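You operate a simulated robot arm through the tools that you are given. There is no shell and no other tool.

You run a simulated robot arm. Do the job below in one go: nothing can be reset, and whatever is moved stays where it is left.

Task
Rest the lever press: clear the white bracket and ease the spring knob down to one.
Fine: leave the lever up; draw the bracket slide out before reaching in; bracket on the bracket mat; empty slide back to its stop; depth knob and punch bar stay.

It is judged by the outcome, as a careful person would: the job done as asked, and still so three seconds after it is handed in. It fails if anything else is knocked over, pushed out of place, dropped, spilled or broken.

Robot
A 7-joint arm with a two-finger gripper, fixed in place. Base frame: the origin is on the floor under the middle of its stand, x ahead of it, y to its left, z up. Units: mm, degrees, N and s.
With the tool pointing down near the work surface it reaches from about 340 to 720 mm from the base axis. Its first joint turns from -66.0 to 66.0 degrees. Payload 2.45 kg.
The TCP is the grasp point between the finger pads, 26 mm short of the fingertips. In the tool frame z runs along the fingers and y along their closing line. The gripper opens to 96 mm; its body begins 69 mm behind the TCP.
Orientation is that of the tool frame in the base frame, as a unit quaternion [w, x, y, z]. With the fingers straight down and closing along the base's y, the tool's x points along the base's -x, its y along +y and its z along -z.

Tools
- The arm moves only by the tool arm_command. Its argument "plan" is a list of rows, each an object of numbers (a shift or turn left out is 0, a gripper value left out holds the last): "ax", "ay", "az": the turn, a rotation vector about the base's x, y, z in degrees; "tx", "ty", "tz": the shift along the base's x, y, z in mm; "hand": the closure in counts, from 0 (fully open) to 255 (shut). In form: [{"ax": .., "ay": .., "az": .., "tx": .., "ty": .., "tz": .., "hand": ..}, ...]. A call has 1 to 20 rows; each row shifts and turns the commanded pose from where the row before left it. Each row takes 0.2 s and may step no farther than 50 mm and 8.6 degrees from the row before; otherwise, or with a gripper value out of range, the whole call is refused. A pose out of reach is approached as far as the arm can. The call stops where the force on the tool passes 40 N (or 10 N more than at its start, if that is more) or the arm is blocked; 0.2 s more then pass. The fingers move at their own pace (about 50 mm/s each) and stop on an object; they squeeze with about 25 N. The grip force told is the motor's: it shows also when the fingers shut on nothing. Time passes only in rows, and 0.2 s behind the last, so rows that do not move let the fingers close. The reply holds the time, the measured pose of the TCP, the force on the tool along the base axes, the opening and the grip force, in the units named above and with some noise, with the torque about the TCP (base axes, N m) and any sound that the robot's microphone picked up.
- Cameras (640 x 400 px; columns grow to the right, rows downward): "scene" is fixed at [164.6, -390.1, 1435.2]; the picture's right is [0.81, -0.58, 0.00], its down [-0.33, -0.47, -0.82] and it looks along [0.48, 0.67, -0.57] (base axes); focal length 340 px, centre (320, 200). "wrist" rides on the gripper at [82, 3, -98] in the tool frame; the picture's right is [-0.04, 1.00, 0.00], its down [-0.73, -0.03, -0.68] and it looks along [-0.68, -0.03, 0.73] (tool axes); focal length 256 px, centre (320, 200). There is no depth. A picture from a camera that has moved, and an enlarged one, comes with that camera's place and axes in the base frame and with its lens. The place of the scene camera against the robot may be out by one fixed shift of up to 18 mm in any direction.
- capture(camera): a new picture of that camera. It takes no simulated time.
- enlarge(camera, box): a new picture of the part [left, top, right, bottom] of that camera's present view, enlarged. It takes no simulated time.
- job_done(): hands the job in; it is judged then, once.

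Places have to be worked out from the pictures, the camera data and where the tool is seen. Open the gripper and draw the arm clear of the work before you hand the job in, unless the task says otherwise.

The tools are called after "Call:" by a JSON object that holds its "method" and its "body". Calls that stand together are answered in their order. arm_command: Moves the arm, as the interface text tells. Its arguments: {"type":"object","properties":{"plan":{"type":"array","items":{"type":"object","properties":{"ax":{"type":"number"},"ay":{"type":"number"},"az":{"type":"number"},"tx":{"type":"number"},"ty":{"type":"number"},"tz":{"type":"number"},"hand":{"type":"number"}}}}},"required":["plan"]} The other tools are called the same way: capture (camera) takes a picture; enlarge (camera, box) takes an enlarged picture of a part of a camera's view; job_done () hands the job in.

At the start:

```text
time: 0.0
tool_pos: [347.8, -37.4, 1206.3]
tool_rot: [0.0, 0.0, 1.0, 0.0]
contact_force: [0.1, 0.1, -0.1]
ft_torque: [0.01, -0.01, -0.02]
grip_width: 95.9
gripper_force: 0.0
```

scene: 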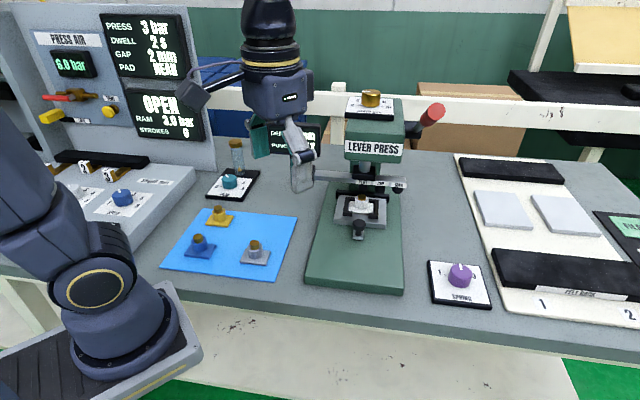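
wrist: 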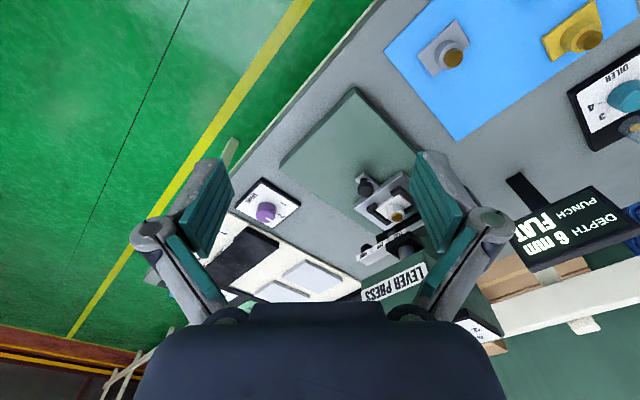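

I'll begin by looking closely at the press, the spring knob and the surrounding mats in the pictures before moving anything.

Call:
{"method": "enlarge", "body": {"camera": "scene", "box": [290, 80, 450, 300]}}

Call:
{"method": "enlarge", "body": {"camera": "scene", "box": [400, 230, 520, 320]}}

Call:
{"method": "enlarge", "body": {"camera": "scene", "box": [440, 140, 640, 330]}}

Call:
{"method": "enlarge", "body": {"camera": "scene", "box": [150, 130, 310, 290]}}

Call:
{"method": "enlarge", "body": {"camera": "wrist", "box": [220, 80, 440, 300]}}

```text
1.82 times, centred on (370, 190) of scene
camera zoom: at [164.6, -390.1, 1435.2], right [0.81, -0.58, 0.0], down [-0.33, -0.47, -0.82], along [0.48, 0.67, -0.57], focal length 618 px, centre (229, 218)
```

zoom: 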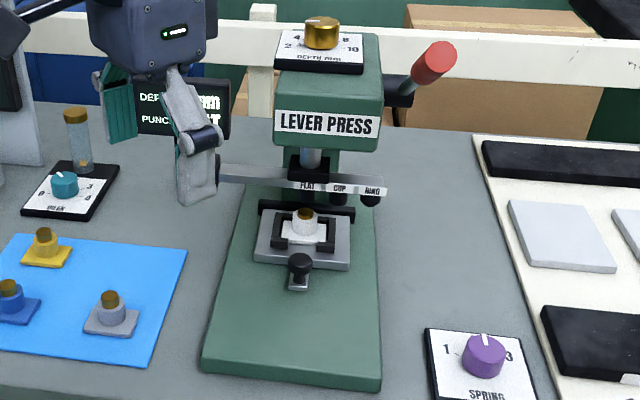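

```text
4.44 times, centred on (460, 275) of scene
camera zoom: at [164.6, -390.1, 1435.2], right [0.81, -0.58, 0.0], down [-0.33, -0.47, -0.82], along [0.48, 0.67, -0.57], focal length 1511 px, centre (-302, -133)
```

zoom: 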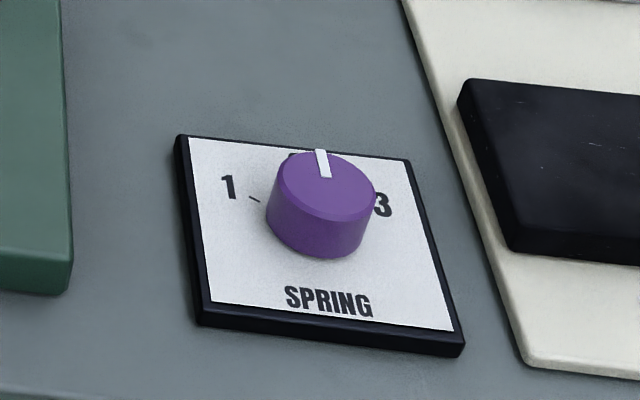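

```text
2.11 times, centred on (540, 235) of scene
camera zoom: at [164.6, -390.1, 1435.2], right [0.81, -0.58, 0.0], down [-0.33, -0.47, -0.82], along [0.48, 0.67, -0.57], focal length 716 px, centre (-143, 126)
```

zoom: 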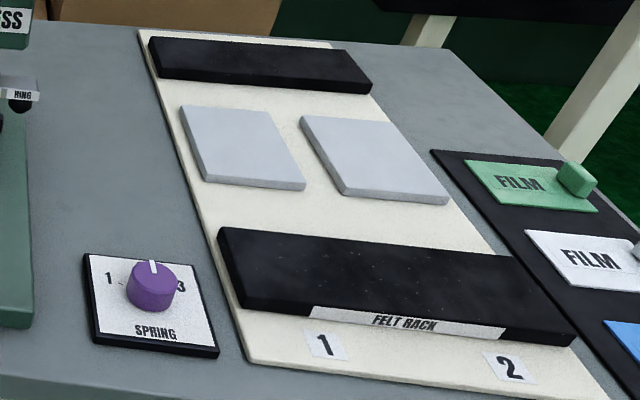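

```text
2.50 times, centred on (230, 210) of scene
camera zoom: at [164.6, -390.1, 1435.2], right [0.81, -0.58, 0.0], down [-0.33, -0.47, -0.82], along [0.48, 0.67, -0.57], focal length 850 px, centre (545, 175)
```

zoom: 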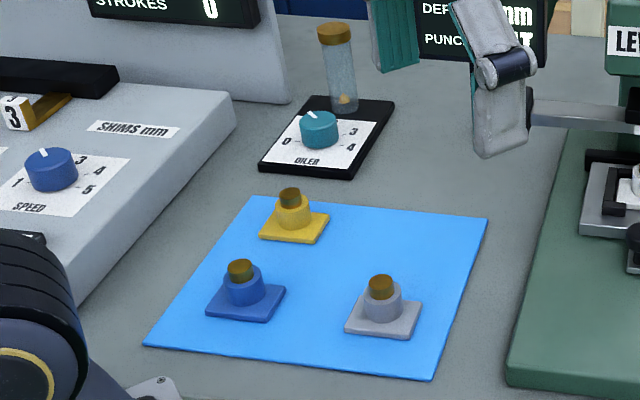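

```text
1.82 times, centred on (330, 190) of wrist
camera zoom: at [265.5, -34.0, 1304.8], right [0.04, 1.0, 0.0], down [0.73, -0.03, 0.68], along [0.68, -0.03, -0.73], focal length 465 px, centre (302, 218)
```

zoom: 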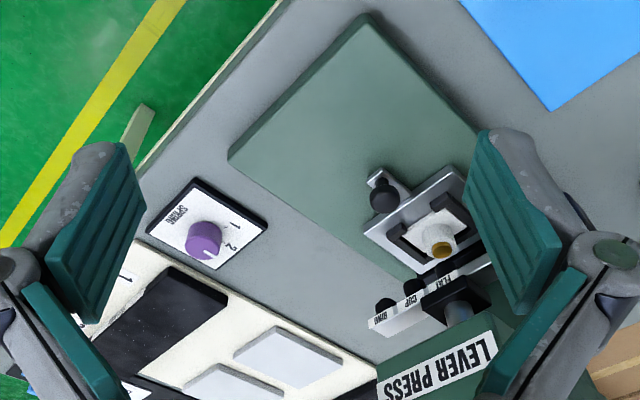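

From the two cameras I triangulate the pull knob of the slide at about (550,31,969), the bracket pin at about (617,91,982), and the spring knob at about (650,-166,928). The press seems yawed about 42°, so I turn the tool to face it and move to a better viewpoint, staying high.

Call:
{"method": "arm_command", "body": {"plan": [{"az": 8.4, "tx": 10, "ty": -7, "tz": -5, "hand": 0}, {"az": 8.4, "tx": 10, "ty": -7, "tz": -5}, {"az": 8.4, "tx": 10, "ty": -7, "tz": -5}, {"az": 8.4, "tx": 10, "ty": -7, "tz": -5}, {"az": 8.4, "tx": 10, "ty": -7, "tz": -5}, {}]}}

Call:
{"method": "capture", "body": {"camera": "wrist"}}

Call:
{"method": "capture", "body": {"camera": "scene"}}

```text
time: 1.4
tool_pos: [396.5, -73.1, 1180.2]
tool_rot: [0.0, -0.359, 0.933, 0.0]
contact_force: [0.3, 1.2, 0.6]
ft_torque: [-0.01, -0.03, 0.0]
grip_width: 96.4
gripper_force: 0.0
```

```text
taken
camera wrist: at [334.0, -124.0, 1279.7], right [-0.64, 0.77, 0.0], down [0.56, 0.47, 0.68], along [0.52, 0.43, -0.73], focal length 256 px, centre (320, 200)
```

wrist: 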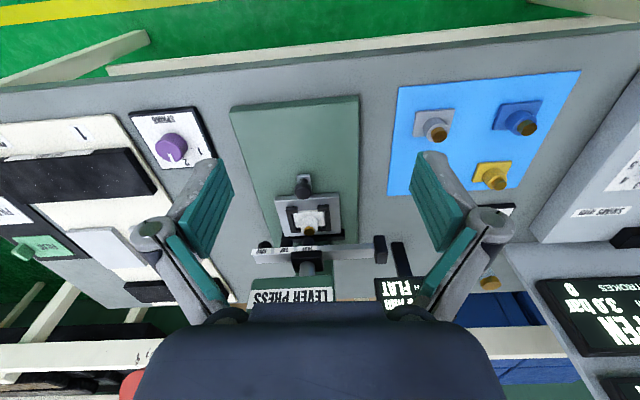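

```text
taken
```

scene: 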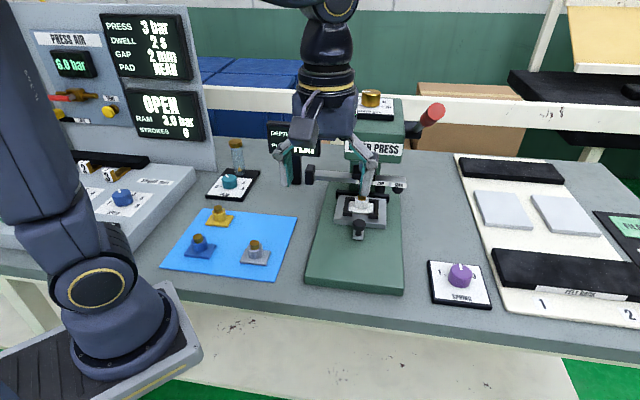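

The press is now nearly upright in the wrist view. I enlarge the wrist view around the slide, the mat and the spring knob.

Call:
{"method": "enlarge", "body": {"camera": "wrist", "box": [225, 90, 405, 310]}}

Call:
{"method": "enlarge", "body": {"camera": "wrist", "box": [260, 160, 360, 260]}}

Call:
{"method": "enlarge", "body": {"camera": "wrist", "box": [370, 60, 600, 220]}}

Call:
{"method": "enlarge", "body": {"camera": "wrist", "box": [110, 90, 240, 190]}}

```text
1.82 times, centred on (315, 200) of wrist
camera zoom: at [334.0, -124.0, 1279.7], right [-0.64, 0.77, 0.0], down [0.56, 0.47, 0.68], along [0.52, 0.43, -0.73], focal length 465 px, centre (329, 200)
```

zoom: 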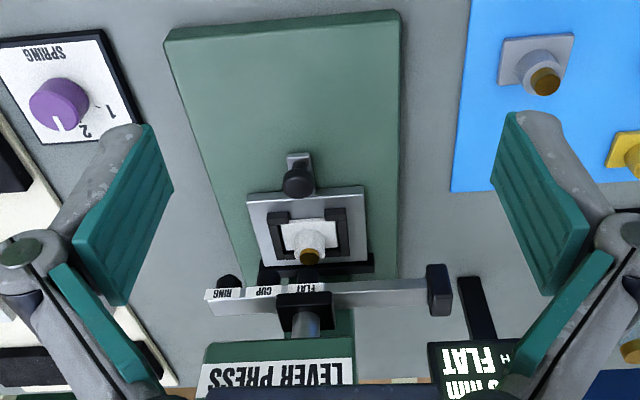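

```text
4.00 times, centred on (310, 210) of wrist
camera zoom: at [334.0, -124.0, 1279.7], right [-0.64, 0.77, 0.0], down [0.56, 0.47, 0.68], along [0.52, 0.43, -0.73], focal length 1024 px, centre (360, 160)
```

zoom: 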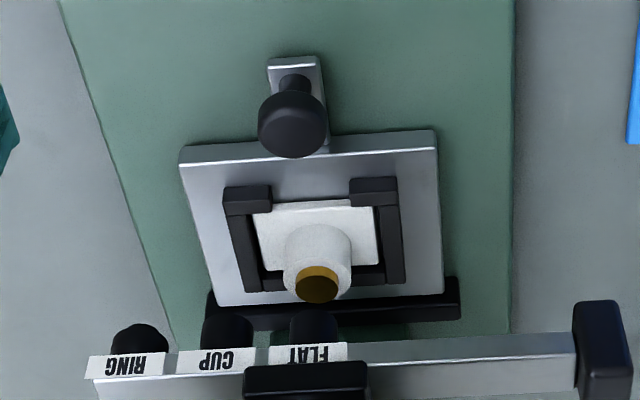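

```text
2.50 times, centred on (485, 140) of wrist
camera zoom: at [334.0, -124.0, 1279.7], right [-0.64, 0.77, 0.0], down [0.56, 0.47, 0.68], along [0.52, 0.43, -0.73], focal length 640 px, centre (-92, 350)
```

zoom: 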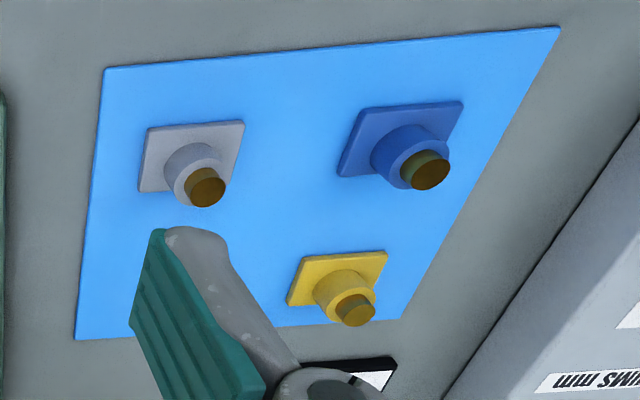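

```text
4.00 times, centred on (175, 140) of wrist
camera zoom: at [334.0, -124.0, 1279.7], right [-0.64, 0.77, 0.0], down [0.56, 0.47, 0.68], along [0.52, 0.43, -0.73], focal length 1024 px, centre (900, 440)
```

zoom: 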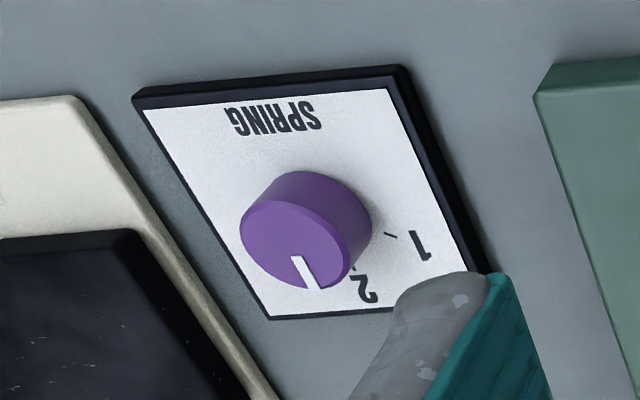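

Triangulating between the two wrist views: slide pull knob ≈ (574,37,943), bracket pin ≈ (633,97,966), plate top ≈ 921, draw direction ≈ (-0.67,-0.74). I turn to a yaw of about 47.7°, lean the hand back 20° away from the press head, and come to a stand-off for a close look.

Call:
{"method": "arm_command", "body": {"plan": [{"az": 5.6, "tx": 10}, {"ax": 5.2, "ay": -4.7, "tx": 25, "ty": 10, "tz": -20}, {"ax": 5.2, "ay": -4.7, "tx": 30, "ty": 15, "tz": -25}, {"ax": 4.5, "ay": -4.0, "tx": 30, "ty": 18, "tz": -30}, {"tx": 30, "ty": 18, "tz": -30}, {}]}}

Call:
{"method": "capture", "body": {"camera": "wrist"}}

Call:
{"method": "capture", "body": {"camera": "scene"}}

```text
time: 2.8
tool_pos: [523.1, -12.8, 1074.5]
tool_rot: [0.159, -0.398, 0.901, 0.072]
contact_force: [-0.1, 0.0, -0.7]
ft_torque: [0.03, -0.01, 0.0]
grip_width: 95.8
gripper_force: 0.1
```

```text
taken
camera wrist: at [445.3, -91.1, 1140.2], right [-0.71, 0.7, 0.02], down [0.33, 0.32, 0.89], along [0.62, 0.64, -0.46], focal length 256 px, centre (320, 200)
```

wrist: 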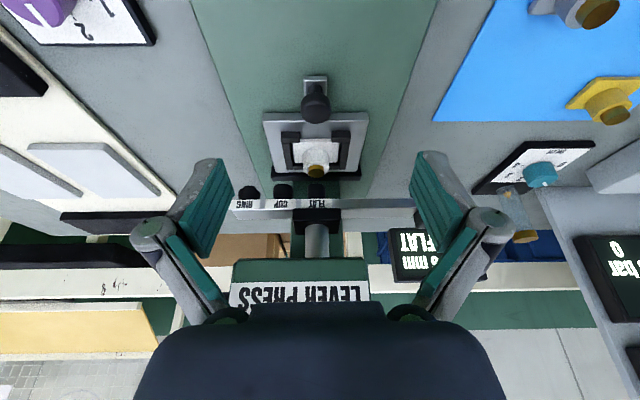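

```text
taken
```

scene: 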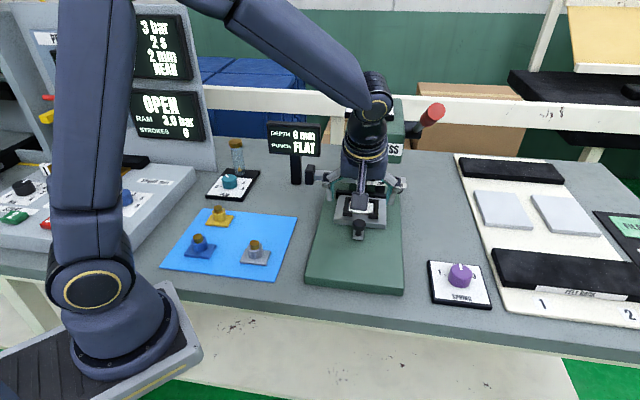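

The press is now square in the wrist view and the hand is well clear of the head. I enlarge the slide and the dial in this view to refine positions.

Call:
{"method": "enlarge", "body": {"camera": "wrist", "box": [250, 60, 390, 200]}}

Call:
{"method": "enlarge", "body": {"camera": "wrist", "box": [0, 0, 170, 100]}}

Call:
{"method": "enlarge", "body": {"camera": "wrist", "box": [220, 160, 440, 310]}}

```text
2.86 times, centred on (320, 130) of wrist
camera zoom: at [445.3, -91.1, 1140.2], right [-0.71, 0.7, 0.02], down [0.33, 0.32, 0.89], along [0.62, 0.64, -0.46], focal length 731 px, centre (320, 400)
```

zoom: 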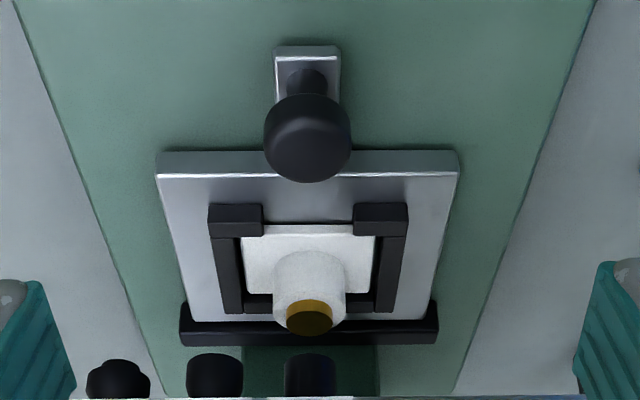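

```text
3.76 times, centred on (85, 50) of wrist
camera zoom: at [445.3, -91.1, 1140.2], right [-0.71, 0.7, 0.02], down [0.33, 0.32, 0.89], along [0.62, 0.64, -0.46], focal length 964 px, centre (1205, 765)
```

zoom: 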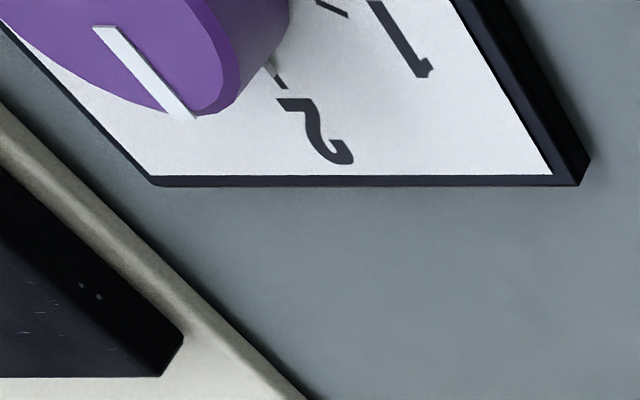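

```text
2.67 times, centred on (330, 235) of wrist
camera zoom: at [445.3, -91.1, 1140.2], right [-0.71, 0.7, 0.02], down [0.33, 0.32, 0.89], along [0.62, 0.64, -0.46], focal length 683 px, centre (293, 107)
```

zoom: 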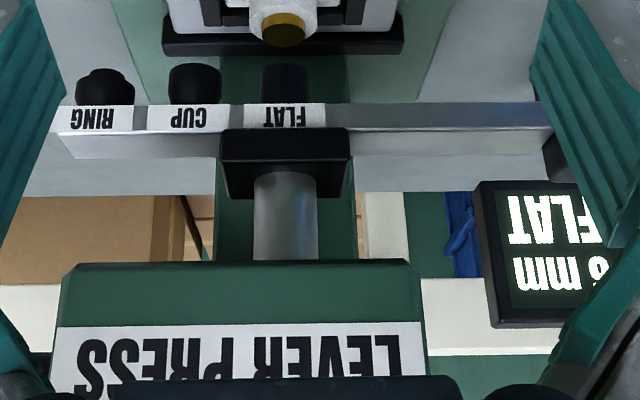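

This view confirms the knob cap at (574.5,37.5,~943), 30 mm across, with the plate edge 35 mm behind it. I move to a pre-grasp along the tilted tool axis, then pause to check.

Call:
{"method": "arm_command", "body": {"plan": [{"tx": 16.5, "ty": 15, "tz": -28}, {"tx": 16.6, "ty": 15, "tz": -28}, {"tx": 4.6, "ty": 5.1, "tz": -18.8}, {"tx": 4.6, "ty": 5.1, "tz": -18.8}, {}]}}

Call:
{"method": "capture", "body": {"camera": "wrist"}}

Call:
{"method": "capture", "body": {"camera": "scene"}}

```text
time: 4.0
tool_pos: [565.5, 29.0, 980.5]
tool_rot: [0.16, -0.398, 0.901, 0.071]
contact_force: [1.1, -0.3, 1.2]
ft_torque: [-0.01, -0.02, 0.0]
grip_width: 95.9
gripper_force: 0.1
```

```text
taken
camera wrist: at [488.2, -50.0, 1047.0], right [-0.71, 0.7, 0.02], down [0.33, 0.32, 0.89], along [0.62, 0.64, -0.46], focal length 256 px, centre (320, 200)
```

wrist: 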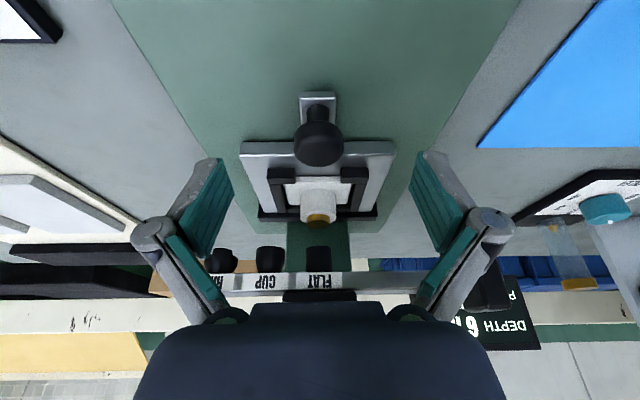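

```text
taken
```

scene: 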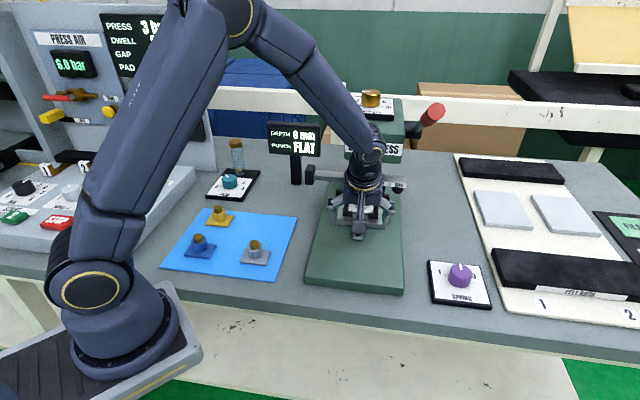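

The knob is centred between the fingers; from here I put it at about (575,38,945). I descend the remaining ~39 mm along the tool axis and close on the knob.

Call:
{"method": "arm_command", "body": {"plan": [{"tx": 3.0, "ty": 3.2, "tz": -12.2}, {"tx": 3.2, "ty": 3.1, "tz": -12.2}, {"tx": 3.2, "ty": 3.0, "tz": -12.1}, {}]}}

Call:
{"method": "capture", "body": {"camera": "wrist"}}

Call:
{"method": "enlarge", "body": {"camera": "scene", "box": [300, 120, 430, 260]}}

```text
time: 5.0
tool_pos: [574.4, 37.4, 946.6]
tool_rot: [0.159, -0.398, 0.901, 0.072]
contact_force: [0.3, 0.3, -1.0]
ft_torque: [-0.01, -0.02, -0.01]
grip_width: 96.0
gripper_force: 0.1
```

```text
taken
camera wrist: at [497.5, -41.0, 1010.7], right [-0.71, 0.7, 0.02], down [0.33, 0.32, 0.89], along [0.62, 0.64, -0.46], focal length 256 px, centre (320, 200)
```

wrist: 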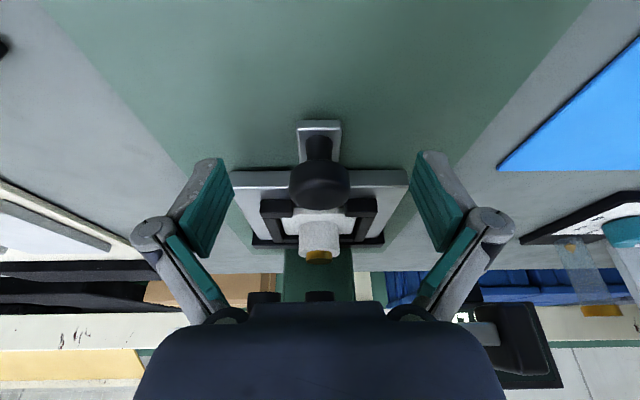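

```text
2.86 times, centred on (365, 190) of scene
camera zoom: at [164.6, -390.1, 1435.2], right [0.81, -0.58, 0.0], down [-0.33, -0.47, -0.82], along [0.48, 0.67, -0.57], focal length 972 px, centre (191, 229)
```

zoom: 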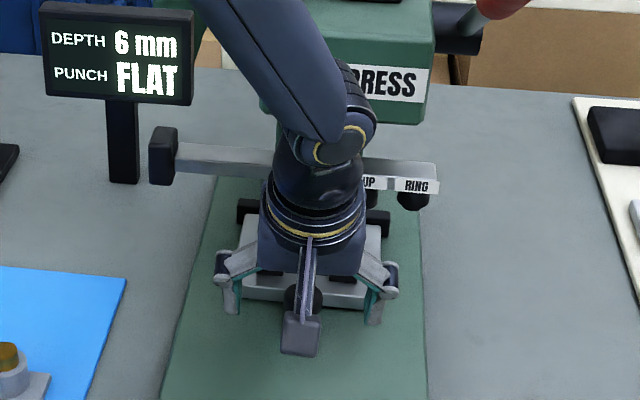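

The knob cap now sits at the TCP's image point, centred. I close the fingers on it and let them settle.

Call:
{"method": "arm_command", "body": {"plan": [{"hand": 255}, {}, {}, {}, {}, {}]}}

Call:
{"method": "capture", "body": {"camera": "wrist"}}

```text
time: 6.4
tool_pos: [574.3, 37.2, 945.1]
tool_rot: [0.158, -0.398, 0.901, 0.071]
contact_force: [1.3, -1.1, 1.1]
ft_torque: [0.02, 0.01, 0.08]
grip_width: 28.4
gripper_force: 45.0
```

```text
taken
camera wrist: at [497.4, -41.1, 1010.9], right [-0.71, 0.7, 0.02], down [0.33, 0.32, 0.89], along [0.62, 0.64, -0.46], focal length 256 px, centre (320, 200)
```

wrist: 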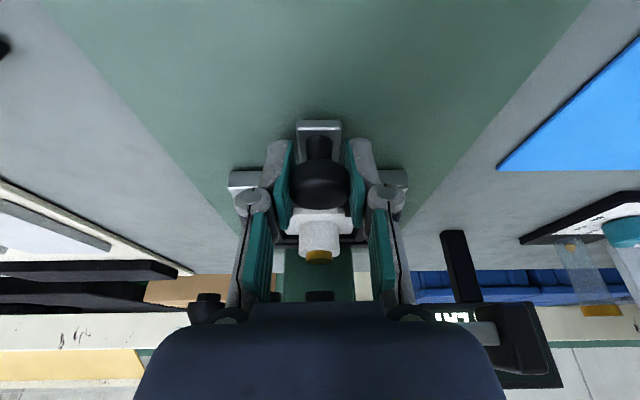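

The fingers hold the knob (28.4 mm). I draw the slide out gently along its axis, a short distance first to see the forces.

Call:
{"method": "arm_command", "body": {"plan": [{"tx": -2.7, "ty": -3.0}, {"tx": -3.3, "ty": -3.7}, {"tx": -3.3, "ty": -3.7}, {"tx": -4.0, "ty": -4.5}, {}]}}

Call:
{"method": "capture", "body": {"camera": "wrist"}}

```text
time: 7.6
tool_pos: [560.3, 24.2, 946.5]
tool_rot: [0.159, -0.399, 0.9, 0.073]
contact_force: [-0.2, 2.9, 8.6]
ft_torque: [0.11, -0.01, 0.03]
grip_width: 28.1
gripper_force: 44.9
```

```text
taken
camera wrist: at [483.4, -55.4, 1010.8], right [-0.71, 0.7, 0.02], down [0.33, 0.32, 0.89], along [0.62, 0.64, -0.46], focal length 256 px, centre (320, 200)
```

wrist: 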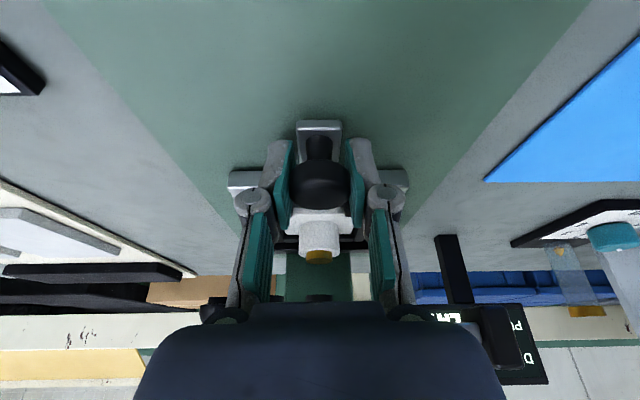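

The slide moves along with the hand at low force. I carry on drawing it out steadily, watching for the end stop.

Call:
{"method": "arm_command", "body": {"plan": [{"tx": -4.7, "ty": -5.2}, {"tx": -4.7, "ty": -5.2}, {"tx": -4.7, "ty": -5.2}, {"tx": -4.7, "ty": -5.2}, {"tx": -4.7, "ty": -5.2}, {"tx": -4.7, "ty": -5.2}, {}]}}

Call:
{"method": "capture", "body": {"camera": "wrist"}}

Call:
{"method": "capture", "body": {"camera": "scene"}}

```text
time: 9.1
tool_pos: [532.1, -4.9, 945.8]
tool_rot: [0.157, -0.399, 0.9, 0.074]
contact_force: [-3.0, 3.1, 8.0]
ft_torque: [-0.01, 0.24, 0.01]
grip_width: 27.9
gripper_force: 45.0
stopped in row 7: the force on the tool passed its limit at 41 N (the readings are from after the stop); the commanded pose is now the measured one
```

```text
taken
camera wrist: at [455.3, -84.8, 1010.6], right [-0.72, 0.7, 0.02], down [0.33, 0.31, 0.89], along [0.61, 0.64, -0.46], focal length 256 px, centre (320, 200)
```

wrist: 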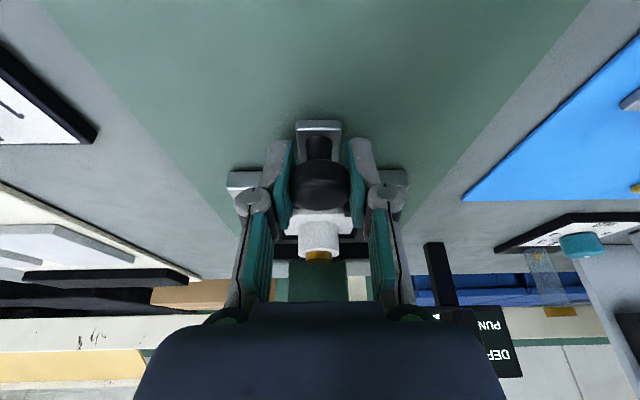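

```text
taken
```

scene: 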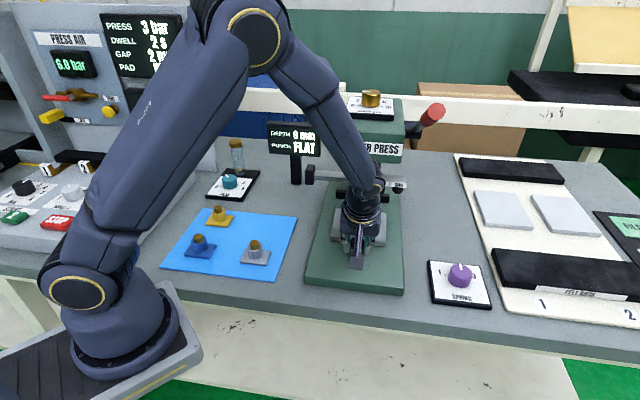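

The draw stopped at about 60 mm of travel with the force jumping to 41 N, which looks like the outer stop. I pull just a few millimetres more to confirm it is the stop and not sideways binding.

Call:
{"method": "arm_command", "body": {"plan": [{"tx": -1.0, "ty": -1.0}, {"tx": -1.0, "ty": -1.0}, {"tx": -1.0, "ty": -1.0}, {}]}}

Call:
{"method": "enlarge", "body": {"camera": "wrist", "box": [220, 100, 420, 300]}}

```text
time: 10.1
tool_pos: [528.6, -8.4, 946.5]
tool_rot: [0.157, -0.4, 0.9, 0.075]
contact_force: [-5.3, 7.9, 14.3]
ft_torque: [0.25, -0.25, 0.13]
grip_width: 28.0
gripper_force: 44.7
```

```text
2.00 times, centred on (320, 200) of wrist
camera zoom: at [451.8, -88.1, 1010.5], right [-0.72, 0.7, 0.02], down [0.33, 0.31, 0.89], along [0.61, 0.64, -0.46], focal length 512 px, centre (320, 200)
```

zoom: 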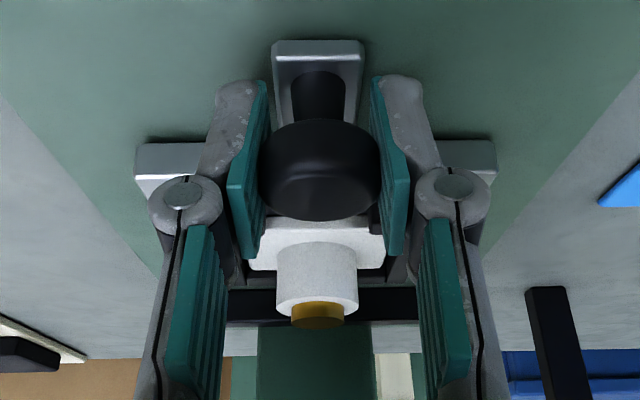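

It moved another 5 mm, so that was sideways binding, not the stop: the true slide axis is nearer 45° (the hand has followed (-45.7,-45.6)). I continue with the corrected direction in small steps.

Call:
{"method": "arm_command", "body": {"plan": [{"tx": -3.2, "ty": -2.4}, {"tx": -2.9, "ty": -2.8}, {"tx": -2.9, "ty": -2.8}, {}]}}

Call:
{"method": "capture", "body": {"camera": "wrist"}}

```text
time: 11.1
tool_pos: [519.9, -17.8, 946.7]
tool_rot: [0.158, -0.399, 0.9, 0.074]
contact_force: [-6.0, 9.0, 19.5]
ft_torque: [0.26, -0.17, 0.05]
grip_width: 28.3
gripper_force: 44.9
```

```text
taken
camera wrist: at [443.3, -96.4, 1010.5], right [-0.72, 0.7, 0.02], down [0.33, 0.31, 0.89], along [0.61, 0.64, -0.46], focal length 256 px, centre (320, 200)
```

wrist: 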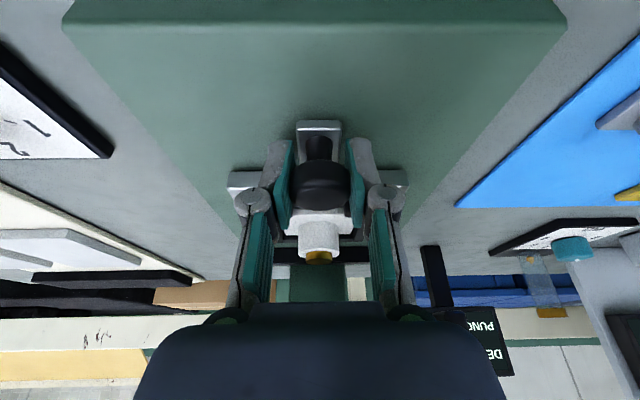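

The hand and slide have moved about 77 mm in all along a 45.6° axis, and the force shows a slight downward press and sideways load. I relieve these a little and continue to the stop.

Call:
{"method": "arm_command", "body": {"plan": [{"tx": -2.0, "ty": -1.2, "tz": 1.0}, {"tx": -2.8, "ty": -2.85}, {"tx": -2.8, "ty": -2.85}, {"tx": -2.8, "ty": -2.85}, {}]}}

Call:
{"method": "capture", "body": {"camera": "wrist"}}

Call:
{"method": "capture", "body": {"camera": "scene"}}

```text
time: 12.2
tool_pos: [510.8, -27.2, 945.3]
tool_rot: [0.157, -0.399, 0.901, 0.074]
contact_force: [2.0, -1.9, -5.3]
ft_torque: [-0.04, -0.01, -0.06]
grip_width: 27.8
gripper_force: 44.6
```

```text
taken
camera wrist: at [433.1, -106.5, 1010.6], right [-0.71, 0.7, 0.02], down [0.33, 0.31, 0.89], along [0.61, 0.64, -0.46], focal length 256 px, centre (320, 200)
```

wrist: 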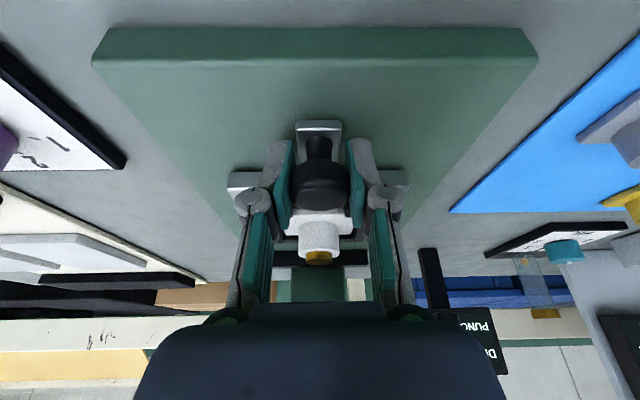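

```text
taken
```

scene: 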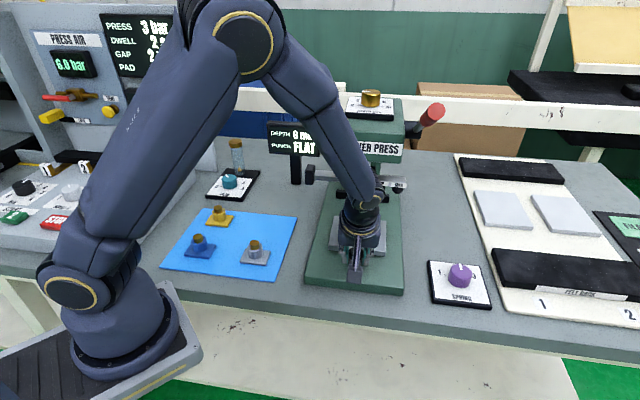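

About 92 mm out now with forces near zero, so the slide runs freely. I try a few millimetres further gently to feel for the outer stop.

Call:
{"method": "arm_command", "body": {"plan": [{"tx": -2.1, "ty": -2.15}, {"tx": -2.1, "ty": -2.15}, {"tx": -2.1, "ty": -2.15}, {}]}}

Call:
{"method": "capture", "body": {"camera": "wrist"}}

```text
time: 13.2
tool_pos: [501.9, -34.1, 947.0]
tool_rot: [0.157, -0.399, 0.9, 0.075]
contact_force: [4.3, -4.4, -15.5]
ft_torque: [0.08, -0.03, 0.04]
grip_width: 28.0
gripper_force: 44.9
```

```text
taken
camera wrist: at [426.6, -113.2, 1010.6], right [-0.72, 0.7, 0.02], down [0.33, 0.31, 0.89], along [0.61, 0.64, -0.46], focal length 256 px, centre (320, 200)
```

wrist: 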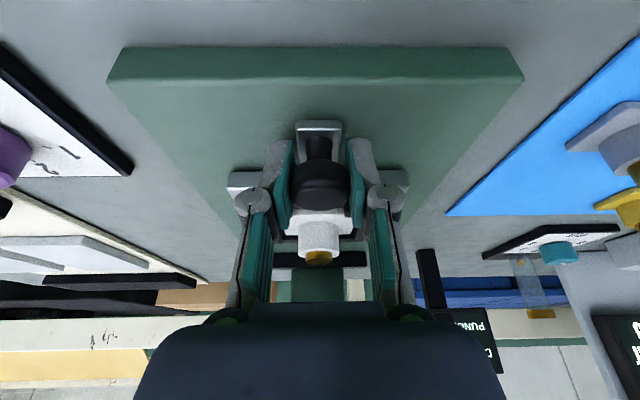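

101 mm out and still free. I correct the small height and side load and ease out a little more.

Call:
{"method": "arm_command", "body": {"plan": [{"tx": -1.8, "ty": -2.5, "tz": -0.8}, {"tx": -2.1, "ty": -2.15}, {"tx": -2.1, "ty": -2.15}, {}]}}

Call:
{"method": "capture", "body": {"camera": "wrist"}}

```text
time: 14.2
tool_pos: [497.4, -39.6, 944.6]
tool_rot: [0.157, -0.4, 0.9, 0.075]
contact_force: [-2.6, 3.8, 8.3]
ft_torque: [0.36, -0.32, 0.15]
grip_width: 28.0
gripper_force: 45.2
```

```text
taken
camera wrist: at [420.7, -119.3, 1010.5], right [-0.72, 0.7, 0.02], down [0.33, 0.31, 0.89], along [0.61, 0.64, -0.46], focal length 256 px, centre (320, 200)
```

wrist: 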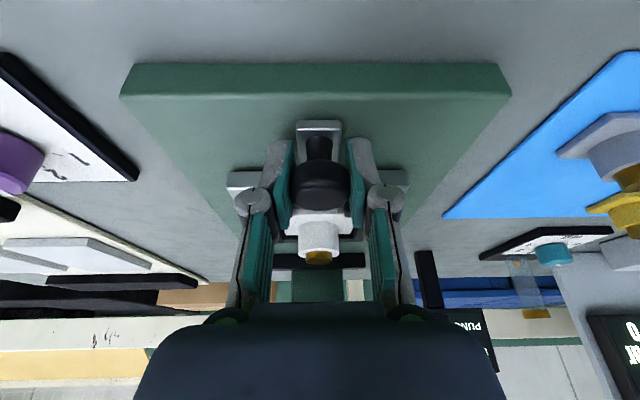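

110 mm out, with a small pitching torque starting. I try one last small pull to see whether the stop is here.

Call:
{"method": "arm_command", "body": {"plan": [{"tx": -2.1, "ty": -2.15}, {"tx": -2.1, "ty": -2.15}, {}]}}

Call:
{"method": "enlarge", "body": {"camera": "wrist", "box": [220, 50, 420, 250]}}

```text
time: 15.1
tool_pos: [491.9, -44.1, 945.0]
tool_rot: [0.158, -0.4, 0.9, 0.073]
contact_force: [-6.2, 3.4, 20.6]
ft_torque: [0.02, 0.03, 0.11]
grip_width: 27.9
gripper_force: 44.7
```

```text
2.00 times, centred on (320, 150) of wrist
camera zoom: at [416.3, -123.5, 1010.5], right [-0.72, 0.7, 0.02], down [0.33, 0.31, 0.89], along [0.61, 0.64, -0.46], focal length 512 px, centre (320, 300)
```

zoom: 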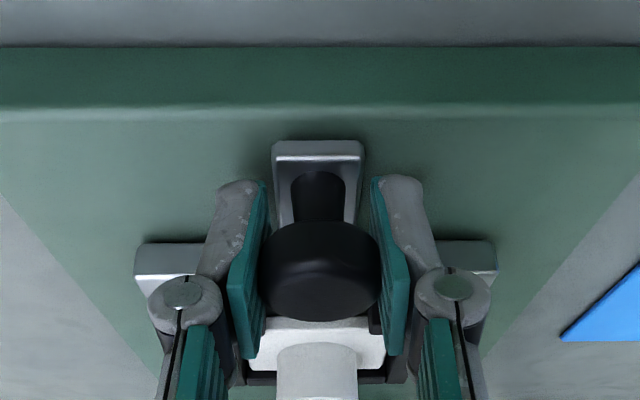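

The slide is about 116 mm out, with the bracket well clear of the head and punch bar; that's ample. I ease the vertical load, open the fingers and retreat along the tool axis to look.

Call:
{"method": "arm_command", "body": {"plan": [{"tz": 0.8}, {"hand": 0}, {}, {}, {}, {"tx": -4.6, "ty": -5.1, "tz": 18.8}, {"tx": -6.9, "ty": -7.7, "tz": 28.2}, {"tx": -6.9, "ty": -7.7, "tz": 28.2}, {"tx": -6.9, "ty": -7.7, "tz": 28.2}, {}]}}

Call:
{"method": "capture", "body": {"camera": "wrist"}}

Call:
{"method": "capture", "body": {"camera": "scene"}}

```text
time: 17.2
tool_pos: [468.5, -73.1, 1050.0]
tool_rot: [0.157, -0.399, 0.901, 0.074]
contact_force: [-0.5, 0.6, -0.6]
ft_torque: [0.02, 0.03, 0.0]
grip_width: 96.0
gripper_force: 0.1
```

```text
taken
camera wrist: at [391.9, -152.3, 1114.7], right [-0.72, 0.7, 0.02], down [0.33, 0.31, 0.89], along [0.61, 0.64, -0.46], focal length 256 px, centre (320, 200)
```

wrist: 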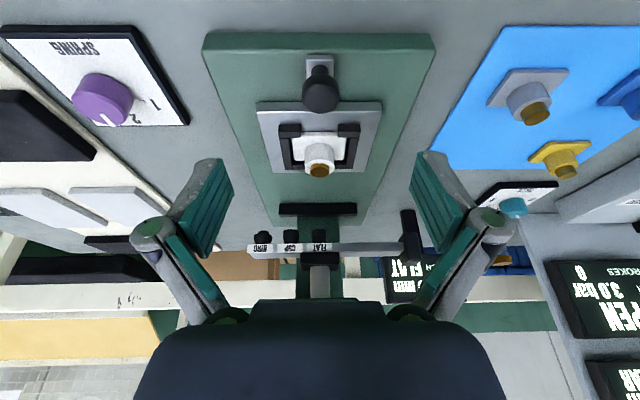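

```text
taken
```

scene: 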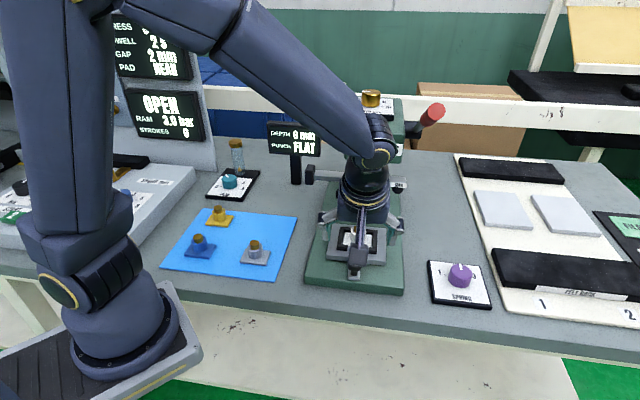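

The slide stands well out from the black back stop, and nothing else moved. I enlarge the bracket, the mat and the stop.

Call:
{"method": "enlarge", "body": {"camera": "wrist", "box": [240, 40, 400, 220]}}

Call:
{"method": "enlarge", "body": {"camera": "wrist", "box": [400, 10, 640, 210]}}

Call:
{"method": "enlarge", "body": {"camera": "wrist", "box": [0, 0, 200, 140]}}

Call:
{"method": "enlarge", "body": {"camera": "scene", "box": [150, 190, 310, 290]}}

```text
2.22 times, centred on (320, 130) of wrist
camera zoom: at [391.9, -152.3, 1114.7], right [-0.72, 0.7, 0.02], down [0.33, 0.31, 0.89], along [0.61, 0.64, -0.46], focal length 569 px, centre (320, 356)
```

zoom: 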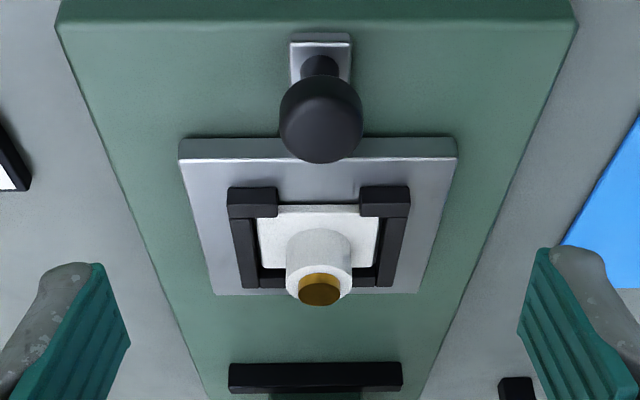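

```text
2.00 times, centred on (520, 110) of wrist
camera zoom: at [391.9, -152.3, 1114.7], right [-0.72, 0.7, 0.02], down [0.33, 0.31, 0.89], along [0.61, 0.64, -0.46], focal length 512 px, centre (-80, 380)
```

zoom: 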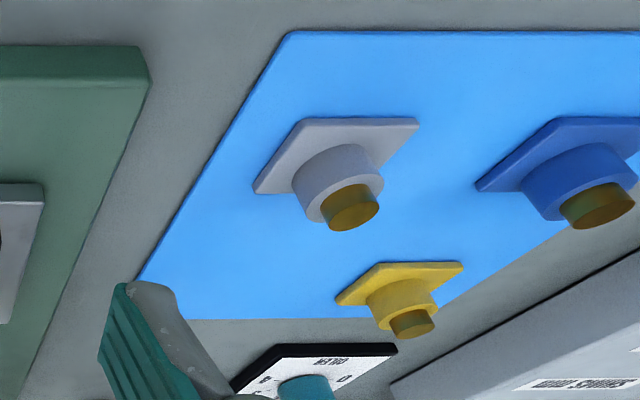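

```text
2.86 times, centred on (100, 70) of wrist
camera zoom: at [391.9, -152.3, 1114.7], right [-0.72, 0.7, 0.02], down [0.33, 0.31, 0.89], along [0.61, 0.64, -0.46], focal length 731 px, centre (949, 571)
```

zoom: 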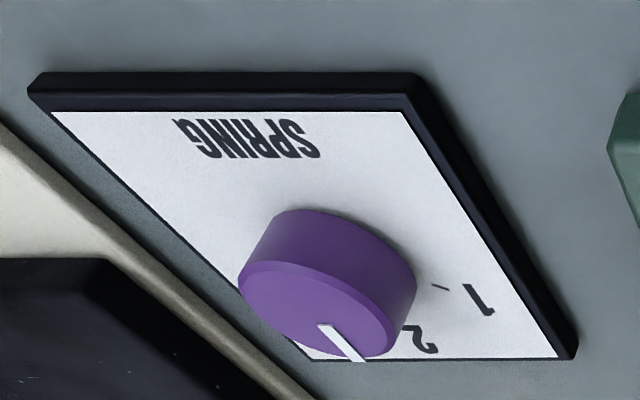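

```text
4.00 times, centred on (230, 240) of scene
camera zoom: at [164.6, -390.1, 1435.2], right [0.81, -0.58, 0.0], down [-0.33, -0.47, -0.82], along [0.48, 0.67, -0.57], focal length 1360 px, centre (680, 40)
```

zoom: 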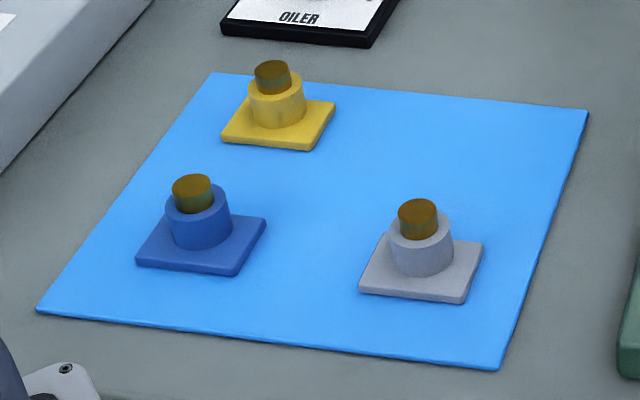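

The bracket's pin is near (548,11,966) with the cylinder from about z 928 to 951, and the mat has a free fourth place around (443,218), opposite the blue one. I move to a pre-grasp above the bracket, keeping the lean.

Call:
{"method": "arm_command", "body": {"plan": [{"tx": 20, "ty": 21, "tz": -8}, {"tx": 20, "ty": 22, "tz": -10}, {"tx": 21.8, "ty": 21.9, "tz": -14.5}, {}, {}]}}

Call:
{"method": "capture", "body": {"camera": "wrist"}}

Call:
{"method": "enlarge", "body": {"camera": "wrist", "box": [240, 80, 400, 200]}}

```text
time: 18.4
tool_pos: [529.3, -9.1, 1017.1]
tool_rot: [0.158, -0.399, 0.9, 0.074]
contact_force: [-0.1, -0.2, 1.0]
ft_torque: [-0.01, 0.01, 0.0]
grip_width: 96.2
gripper_force: 0.1
```

```text
taken
camera wrist: at [453.2, -88.0, 1082.3], right [-0.72, 0.7, 0.02], down [0.33, 0.31, 0.89], along [0.61, 0.64, -0.46], focal length 256 px, centre (320, 200)
```

wrist: 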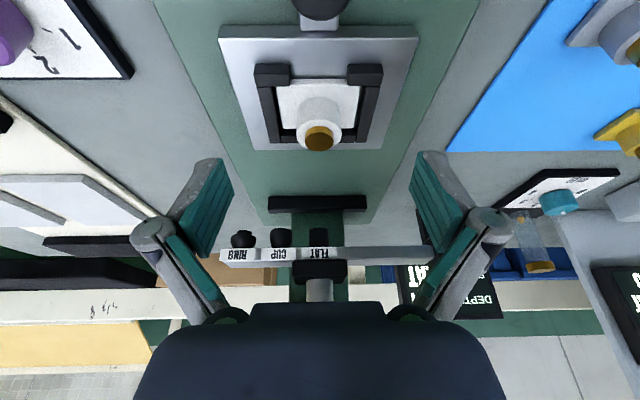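

```text
3.33 times, centred on (320, 140) of wrist
camera zoom: at [453.2, -88.0, 1082.3], right [-0.72, 0.7, 0.02], down [0.33, 0.31, 0.89], along [0.61, 0.64, -0.46], focal length 853 px, centre (320, 400)
```

zoom: 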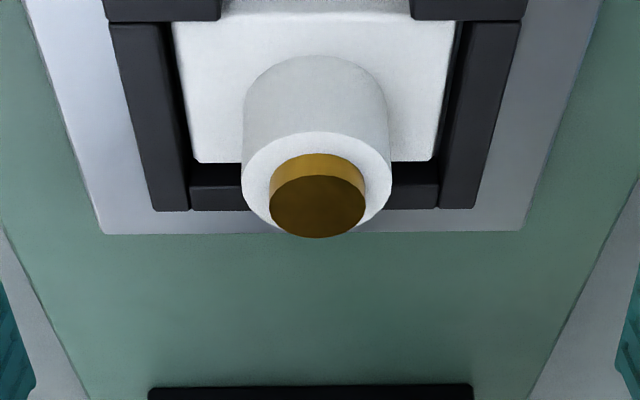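

The pin is at about (549.6,12.8). I descend along the tool axis to z≈960 with the TCP about 6 mm to the outside, so the fingertips span the cylinder above the nest rails, and check before closing.

Call:
{"method": "arm_command", "body": {"plan": [{"tx": 4.4, "ty": 4.6, "tz": -15}, {"tx": 4.2, "ty": 4.6, "tz": -15}, {"tx": 4.0, "ty": 4.4, "tz": -14}, {"tx": 3.5, "ty": 4.1, "tz": -13.1}, {}, {}]}}

Call:
{"method": "capture", "body": {"camera": "wrist"}}

Call:
{"method": "enlarge", "body": {"camera": "scene", "box": [300, 160, 430, 300]}}

```text
time: 19.9
tool_pos: [545.7, 10.0, 958.7]
tool_rot: [0.157, -0.398, 0.901, 0.073]
contact_force: [0.3, 0.0, 0.0]
ft_torque: [-0.02, -0.02, -0.02]
grip_width: 96.2
gripper_force: 0.1
```

```text
taken
camera wrist: at [469.7, -69.3, 1024.6], right [-0.72, 0.7, 0.02], down [0.33, 0.31, 0.89], along [0.61, 0.64, -0.46], focal length 256 px, centre (320, 200)
```

wrist: 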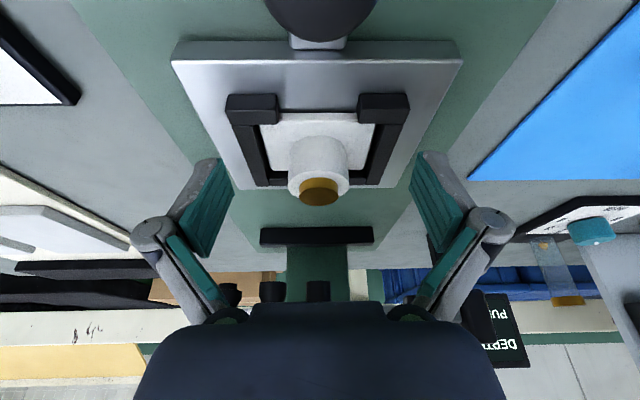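

```text
2.86 times, centred on (365, 230) of scene
camera zoom: at [164.6, -390.1, 1435.2], right [0.81, -0.58, 0.0], down [-0.33, -0.47, -0.82], along [0.48, 0.67, -0.57], focal length 972 px, centre (191, 114)
```

zoom: 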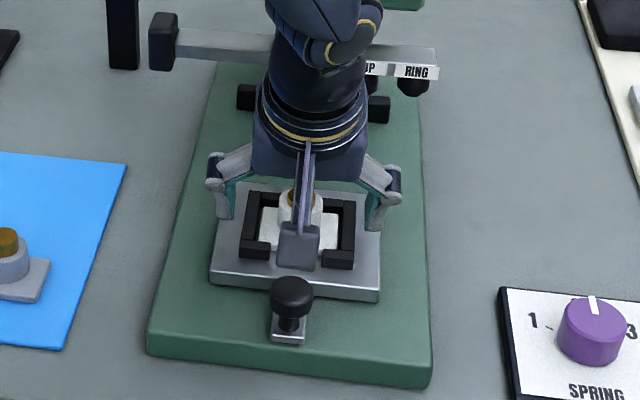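

The cylinder sits centred between the pads, with tips above the nest rails. I close on it.

Call:
{"method": "arm_command", "body": {"plan": [{"hand": 255}, {}, {}, {}, {}, {}]}}

Call:
{"method": "capture", "body": {"camera": "wrist"}}

```text
time: 21.2
tool_pos: [545.6, 11.2, 962.0]
tool_rot: [0.159, -0.4, 0.9, 0.074]
contact_force: [-0.6, 0.4, 35.8]
ft_torque: [0.05, -0.23, 0.02]
grip_width: 31.6
gripper_force: 24.9
```

```text
taken
camera wrist: at [469.8, -68.6, 1025.7], right [-0.72, 0.7, 0.02], down [0.33, 0.31, 0.89], along [0.61, 0.64, -0.46], focal length 256 px, centre (320, 200)
```

wrist: 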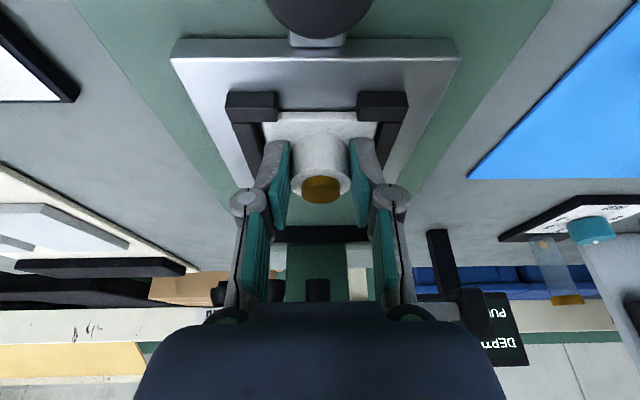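

Grip width 31.6 mm on the cylinder, but the vertical force reads +36 N: the tips swung onto the bracket's base plate as they closed. I ease up by small steps to relieve that before lifting.

Call:
{"method": "arm_command", "body": {"plan": [{"tz": 0.7}, {"tz": 0.7}, {}]}}

Call:
{"method": "enlarge", "body": {"camera": "wrist", "box": [220, 80, 420, 230]}}

```text
time: 22.1
tool_pos: [546.4, 9.5, 961.2]
tool_rot: [0.158, -0.399, 0.9, 0.074]
contact_force: [7.3, 1.5, 18.4]
ft_torque: [0.07, -0.49, 0.08]
grip_width: 32.1
gripper_force: 24.9
```

```text
2.67 times, centred on (320, 155) of wrist
camera zoom: at [469.2, -69.0, 1025.9], right [-0.72, 0.7, 0.02], down [0.33, 0.31, 0.89], along [0.61, 0.64, -0.46], focal length 683 px, centre (320, 320)
```

zoom: 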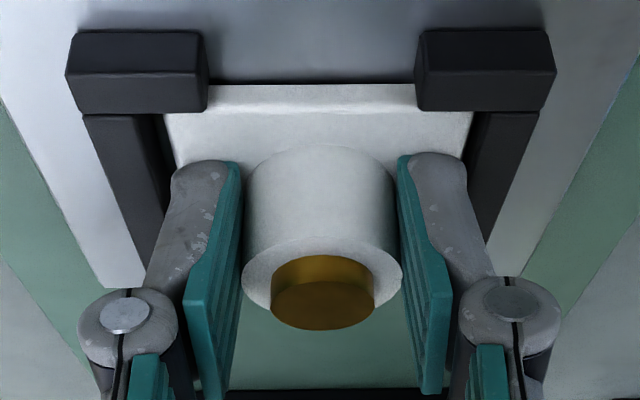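

The press-down force halves to 18 N. I continue easing up, then lift a little to see whether the bracket comes along.

Call:
{"method": "arm_command", "body": {"plan": [{"tz": 0.8}, {"tz": 1.5}, {"tz": 3}, {"tz": 4}, {}]}}

Call:
{"method": "enlarge", "body": {"camera": "wrist", "box": [220, 80, 420, 230]}}

```text
time: 23.2
tool_pos: [546.4, 9.5, 969.8]
tool_rot: [0.157, -0.398, 0.901, 0.073]
contact_force: [2.8, -3.7, -2.1]
ft_torque: [-0.2, -0.16, 0.04]
grip_width: 31.8
gripper_force: 24.7
```

```text
2.67 times, centred on (320, 155) of wrist
camera zoom: at [468.6, -69.3, 1035.4], right [-0.72, 0.7, 0.02], down [0.34, 0.31, 0.89], along [0.61, 0.64, -0.46], focal length 683 px, centre (320, 320)
```

zoom: 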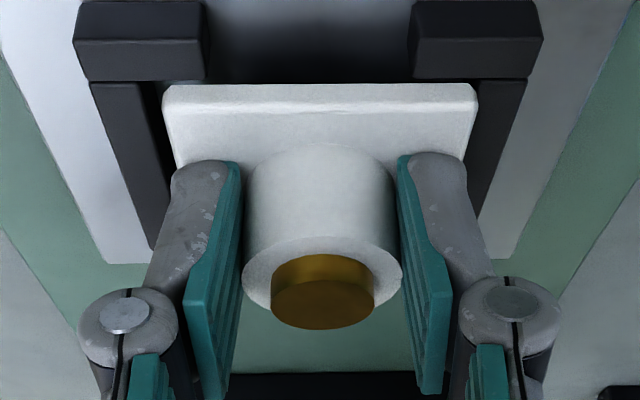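

The bracket has come up with the fingers (nest now below it, load about 2 N). I lift it to about z 1040, carry it sideways clear of the punch bar end, then out over the free place on the mat.

Call:
{"method": "arm_command", "body": {"plan": [{"tz": 15}, {"tz": 25}, {"tz": 30}, {"tx": -9, "ty": 9}, {"tx": -17.3, "ty": 17.5}, {"tx": -17.3, "ty": 17.5}, {"tx": -17.3, "ty": 17.5}, {"tx": -17.3, "ty": 17.5}, {"tx": -17.3, "ty": 17.5}, {"tx": -17.3, "ty": 17.5}, {"tx": -17.3, "ty": 17.5}, {"tx": -17.3, "ty": 17.5}, {"tx": -8, "ty": 8}, {}]}}

Call:
{"method": "capture", "body": {"camera": "wrist"}}

Call:
{"method": "capture", "body": {"camera": "scene"}}

```text
time: 26.2
tool_pos: [389.3, 167.1, 1039.4]
tool_rot: [0.157, -0.398, 0.901, 0.074]
contact_force: [-0.3, 0.6, -0.7]
ft_torque: [0.01, 0.0, 0.01]
grip_width: 31.7
gripper_force: 24.8
```

```text
taken
camera wrist: at [313.9, 87.8, 1105.1], right [-0.72, 0.7, 0.02], down [0.33, 0.31, 0.89], along [0.61, 0.64, -0.46], focal length 256 px, centre (320, 200)
```

wrist: 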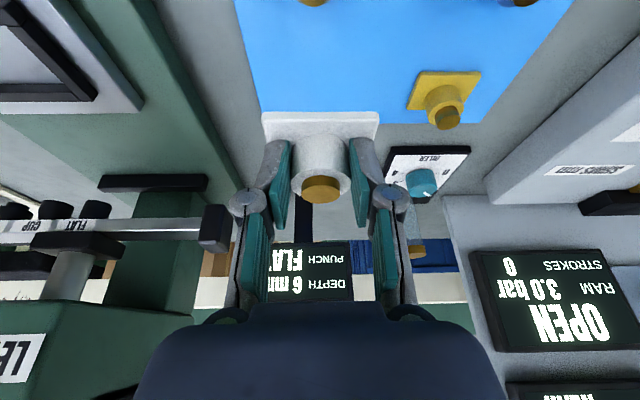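

```text
taken
```

scene: 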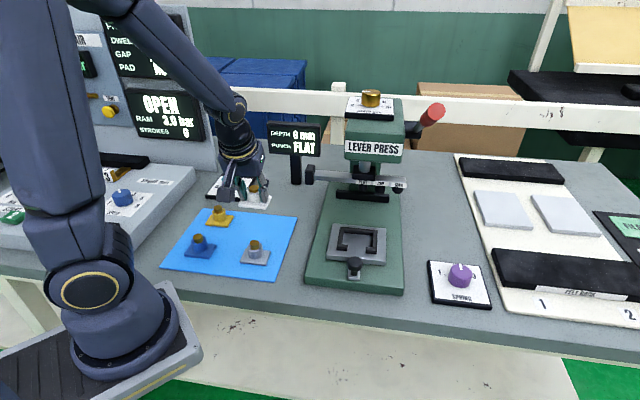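

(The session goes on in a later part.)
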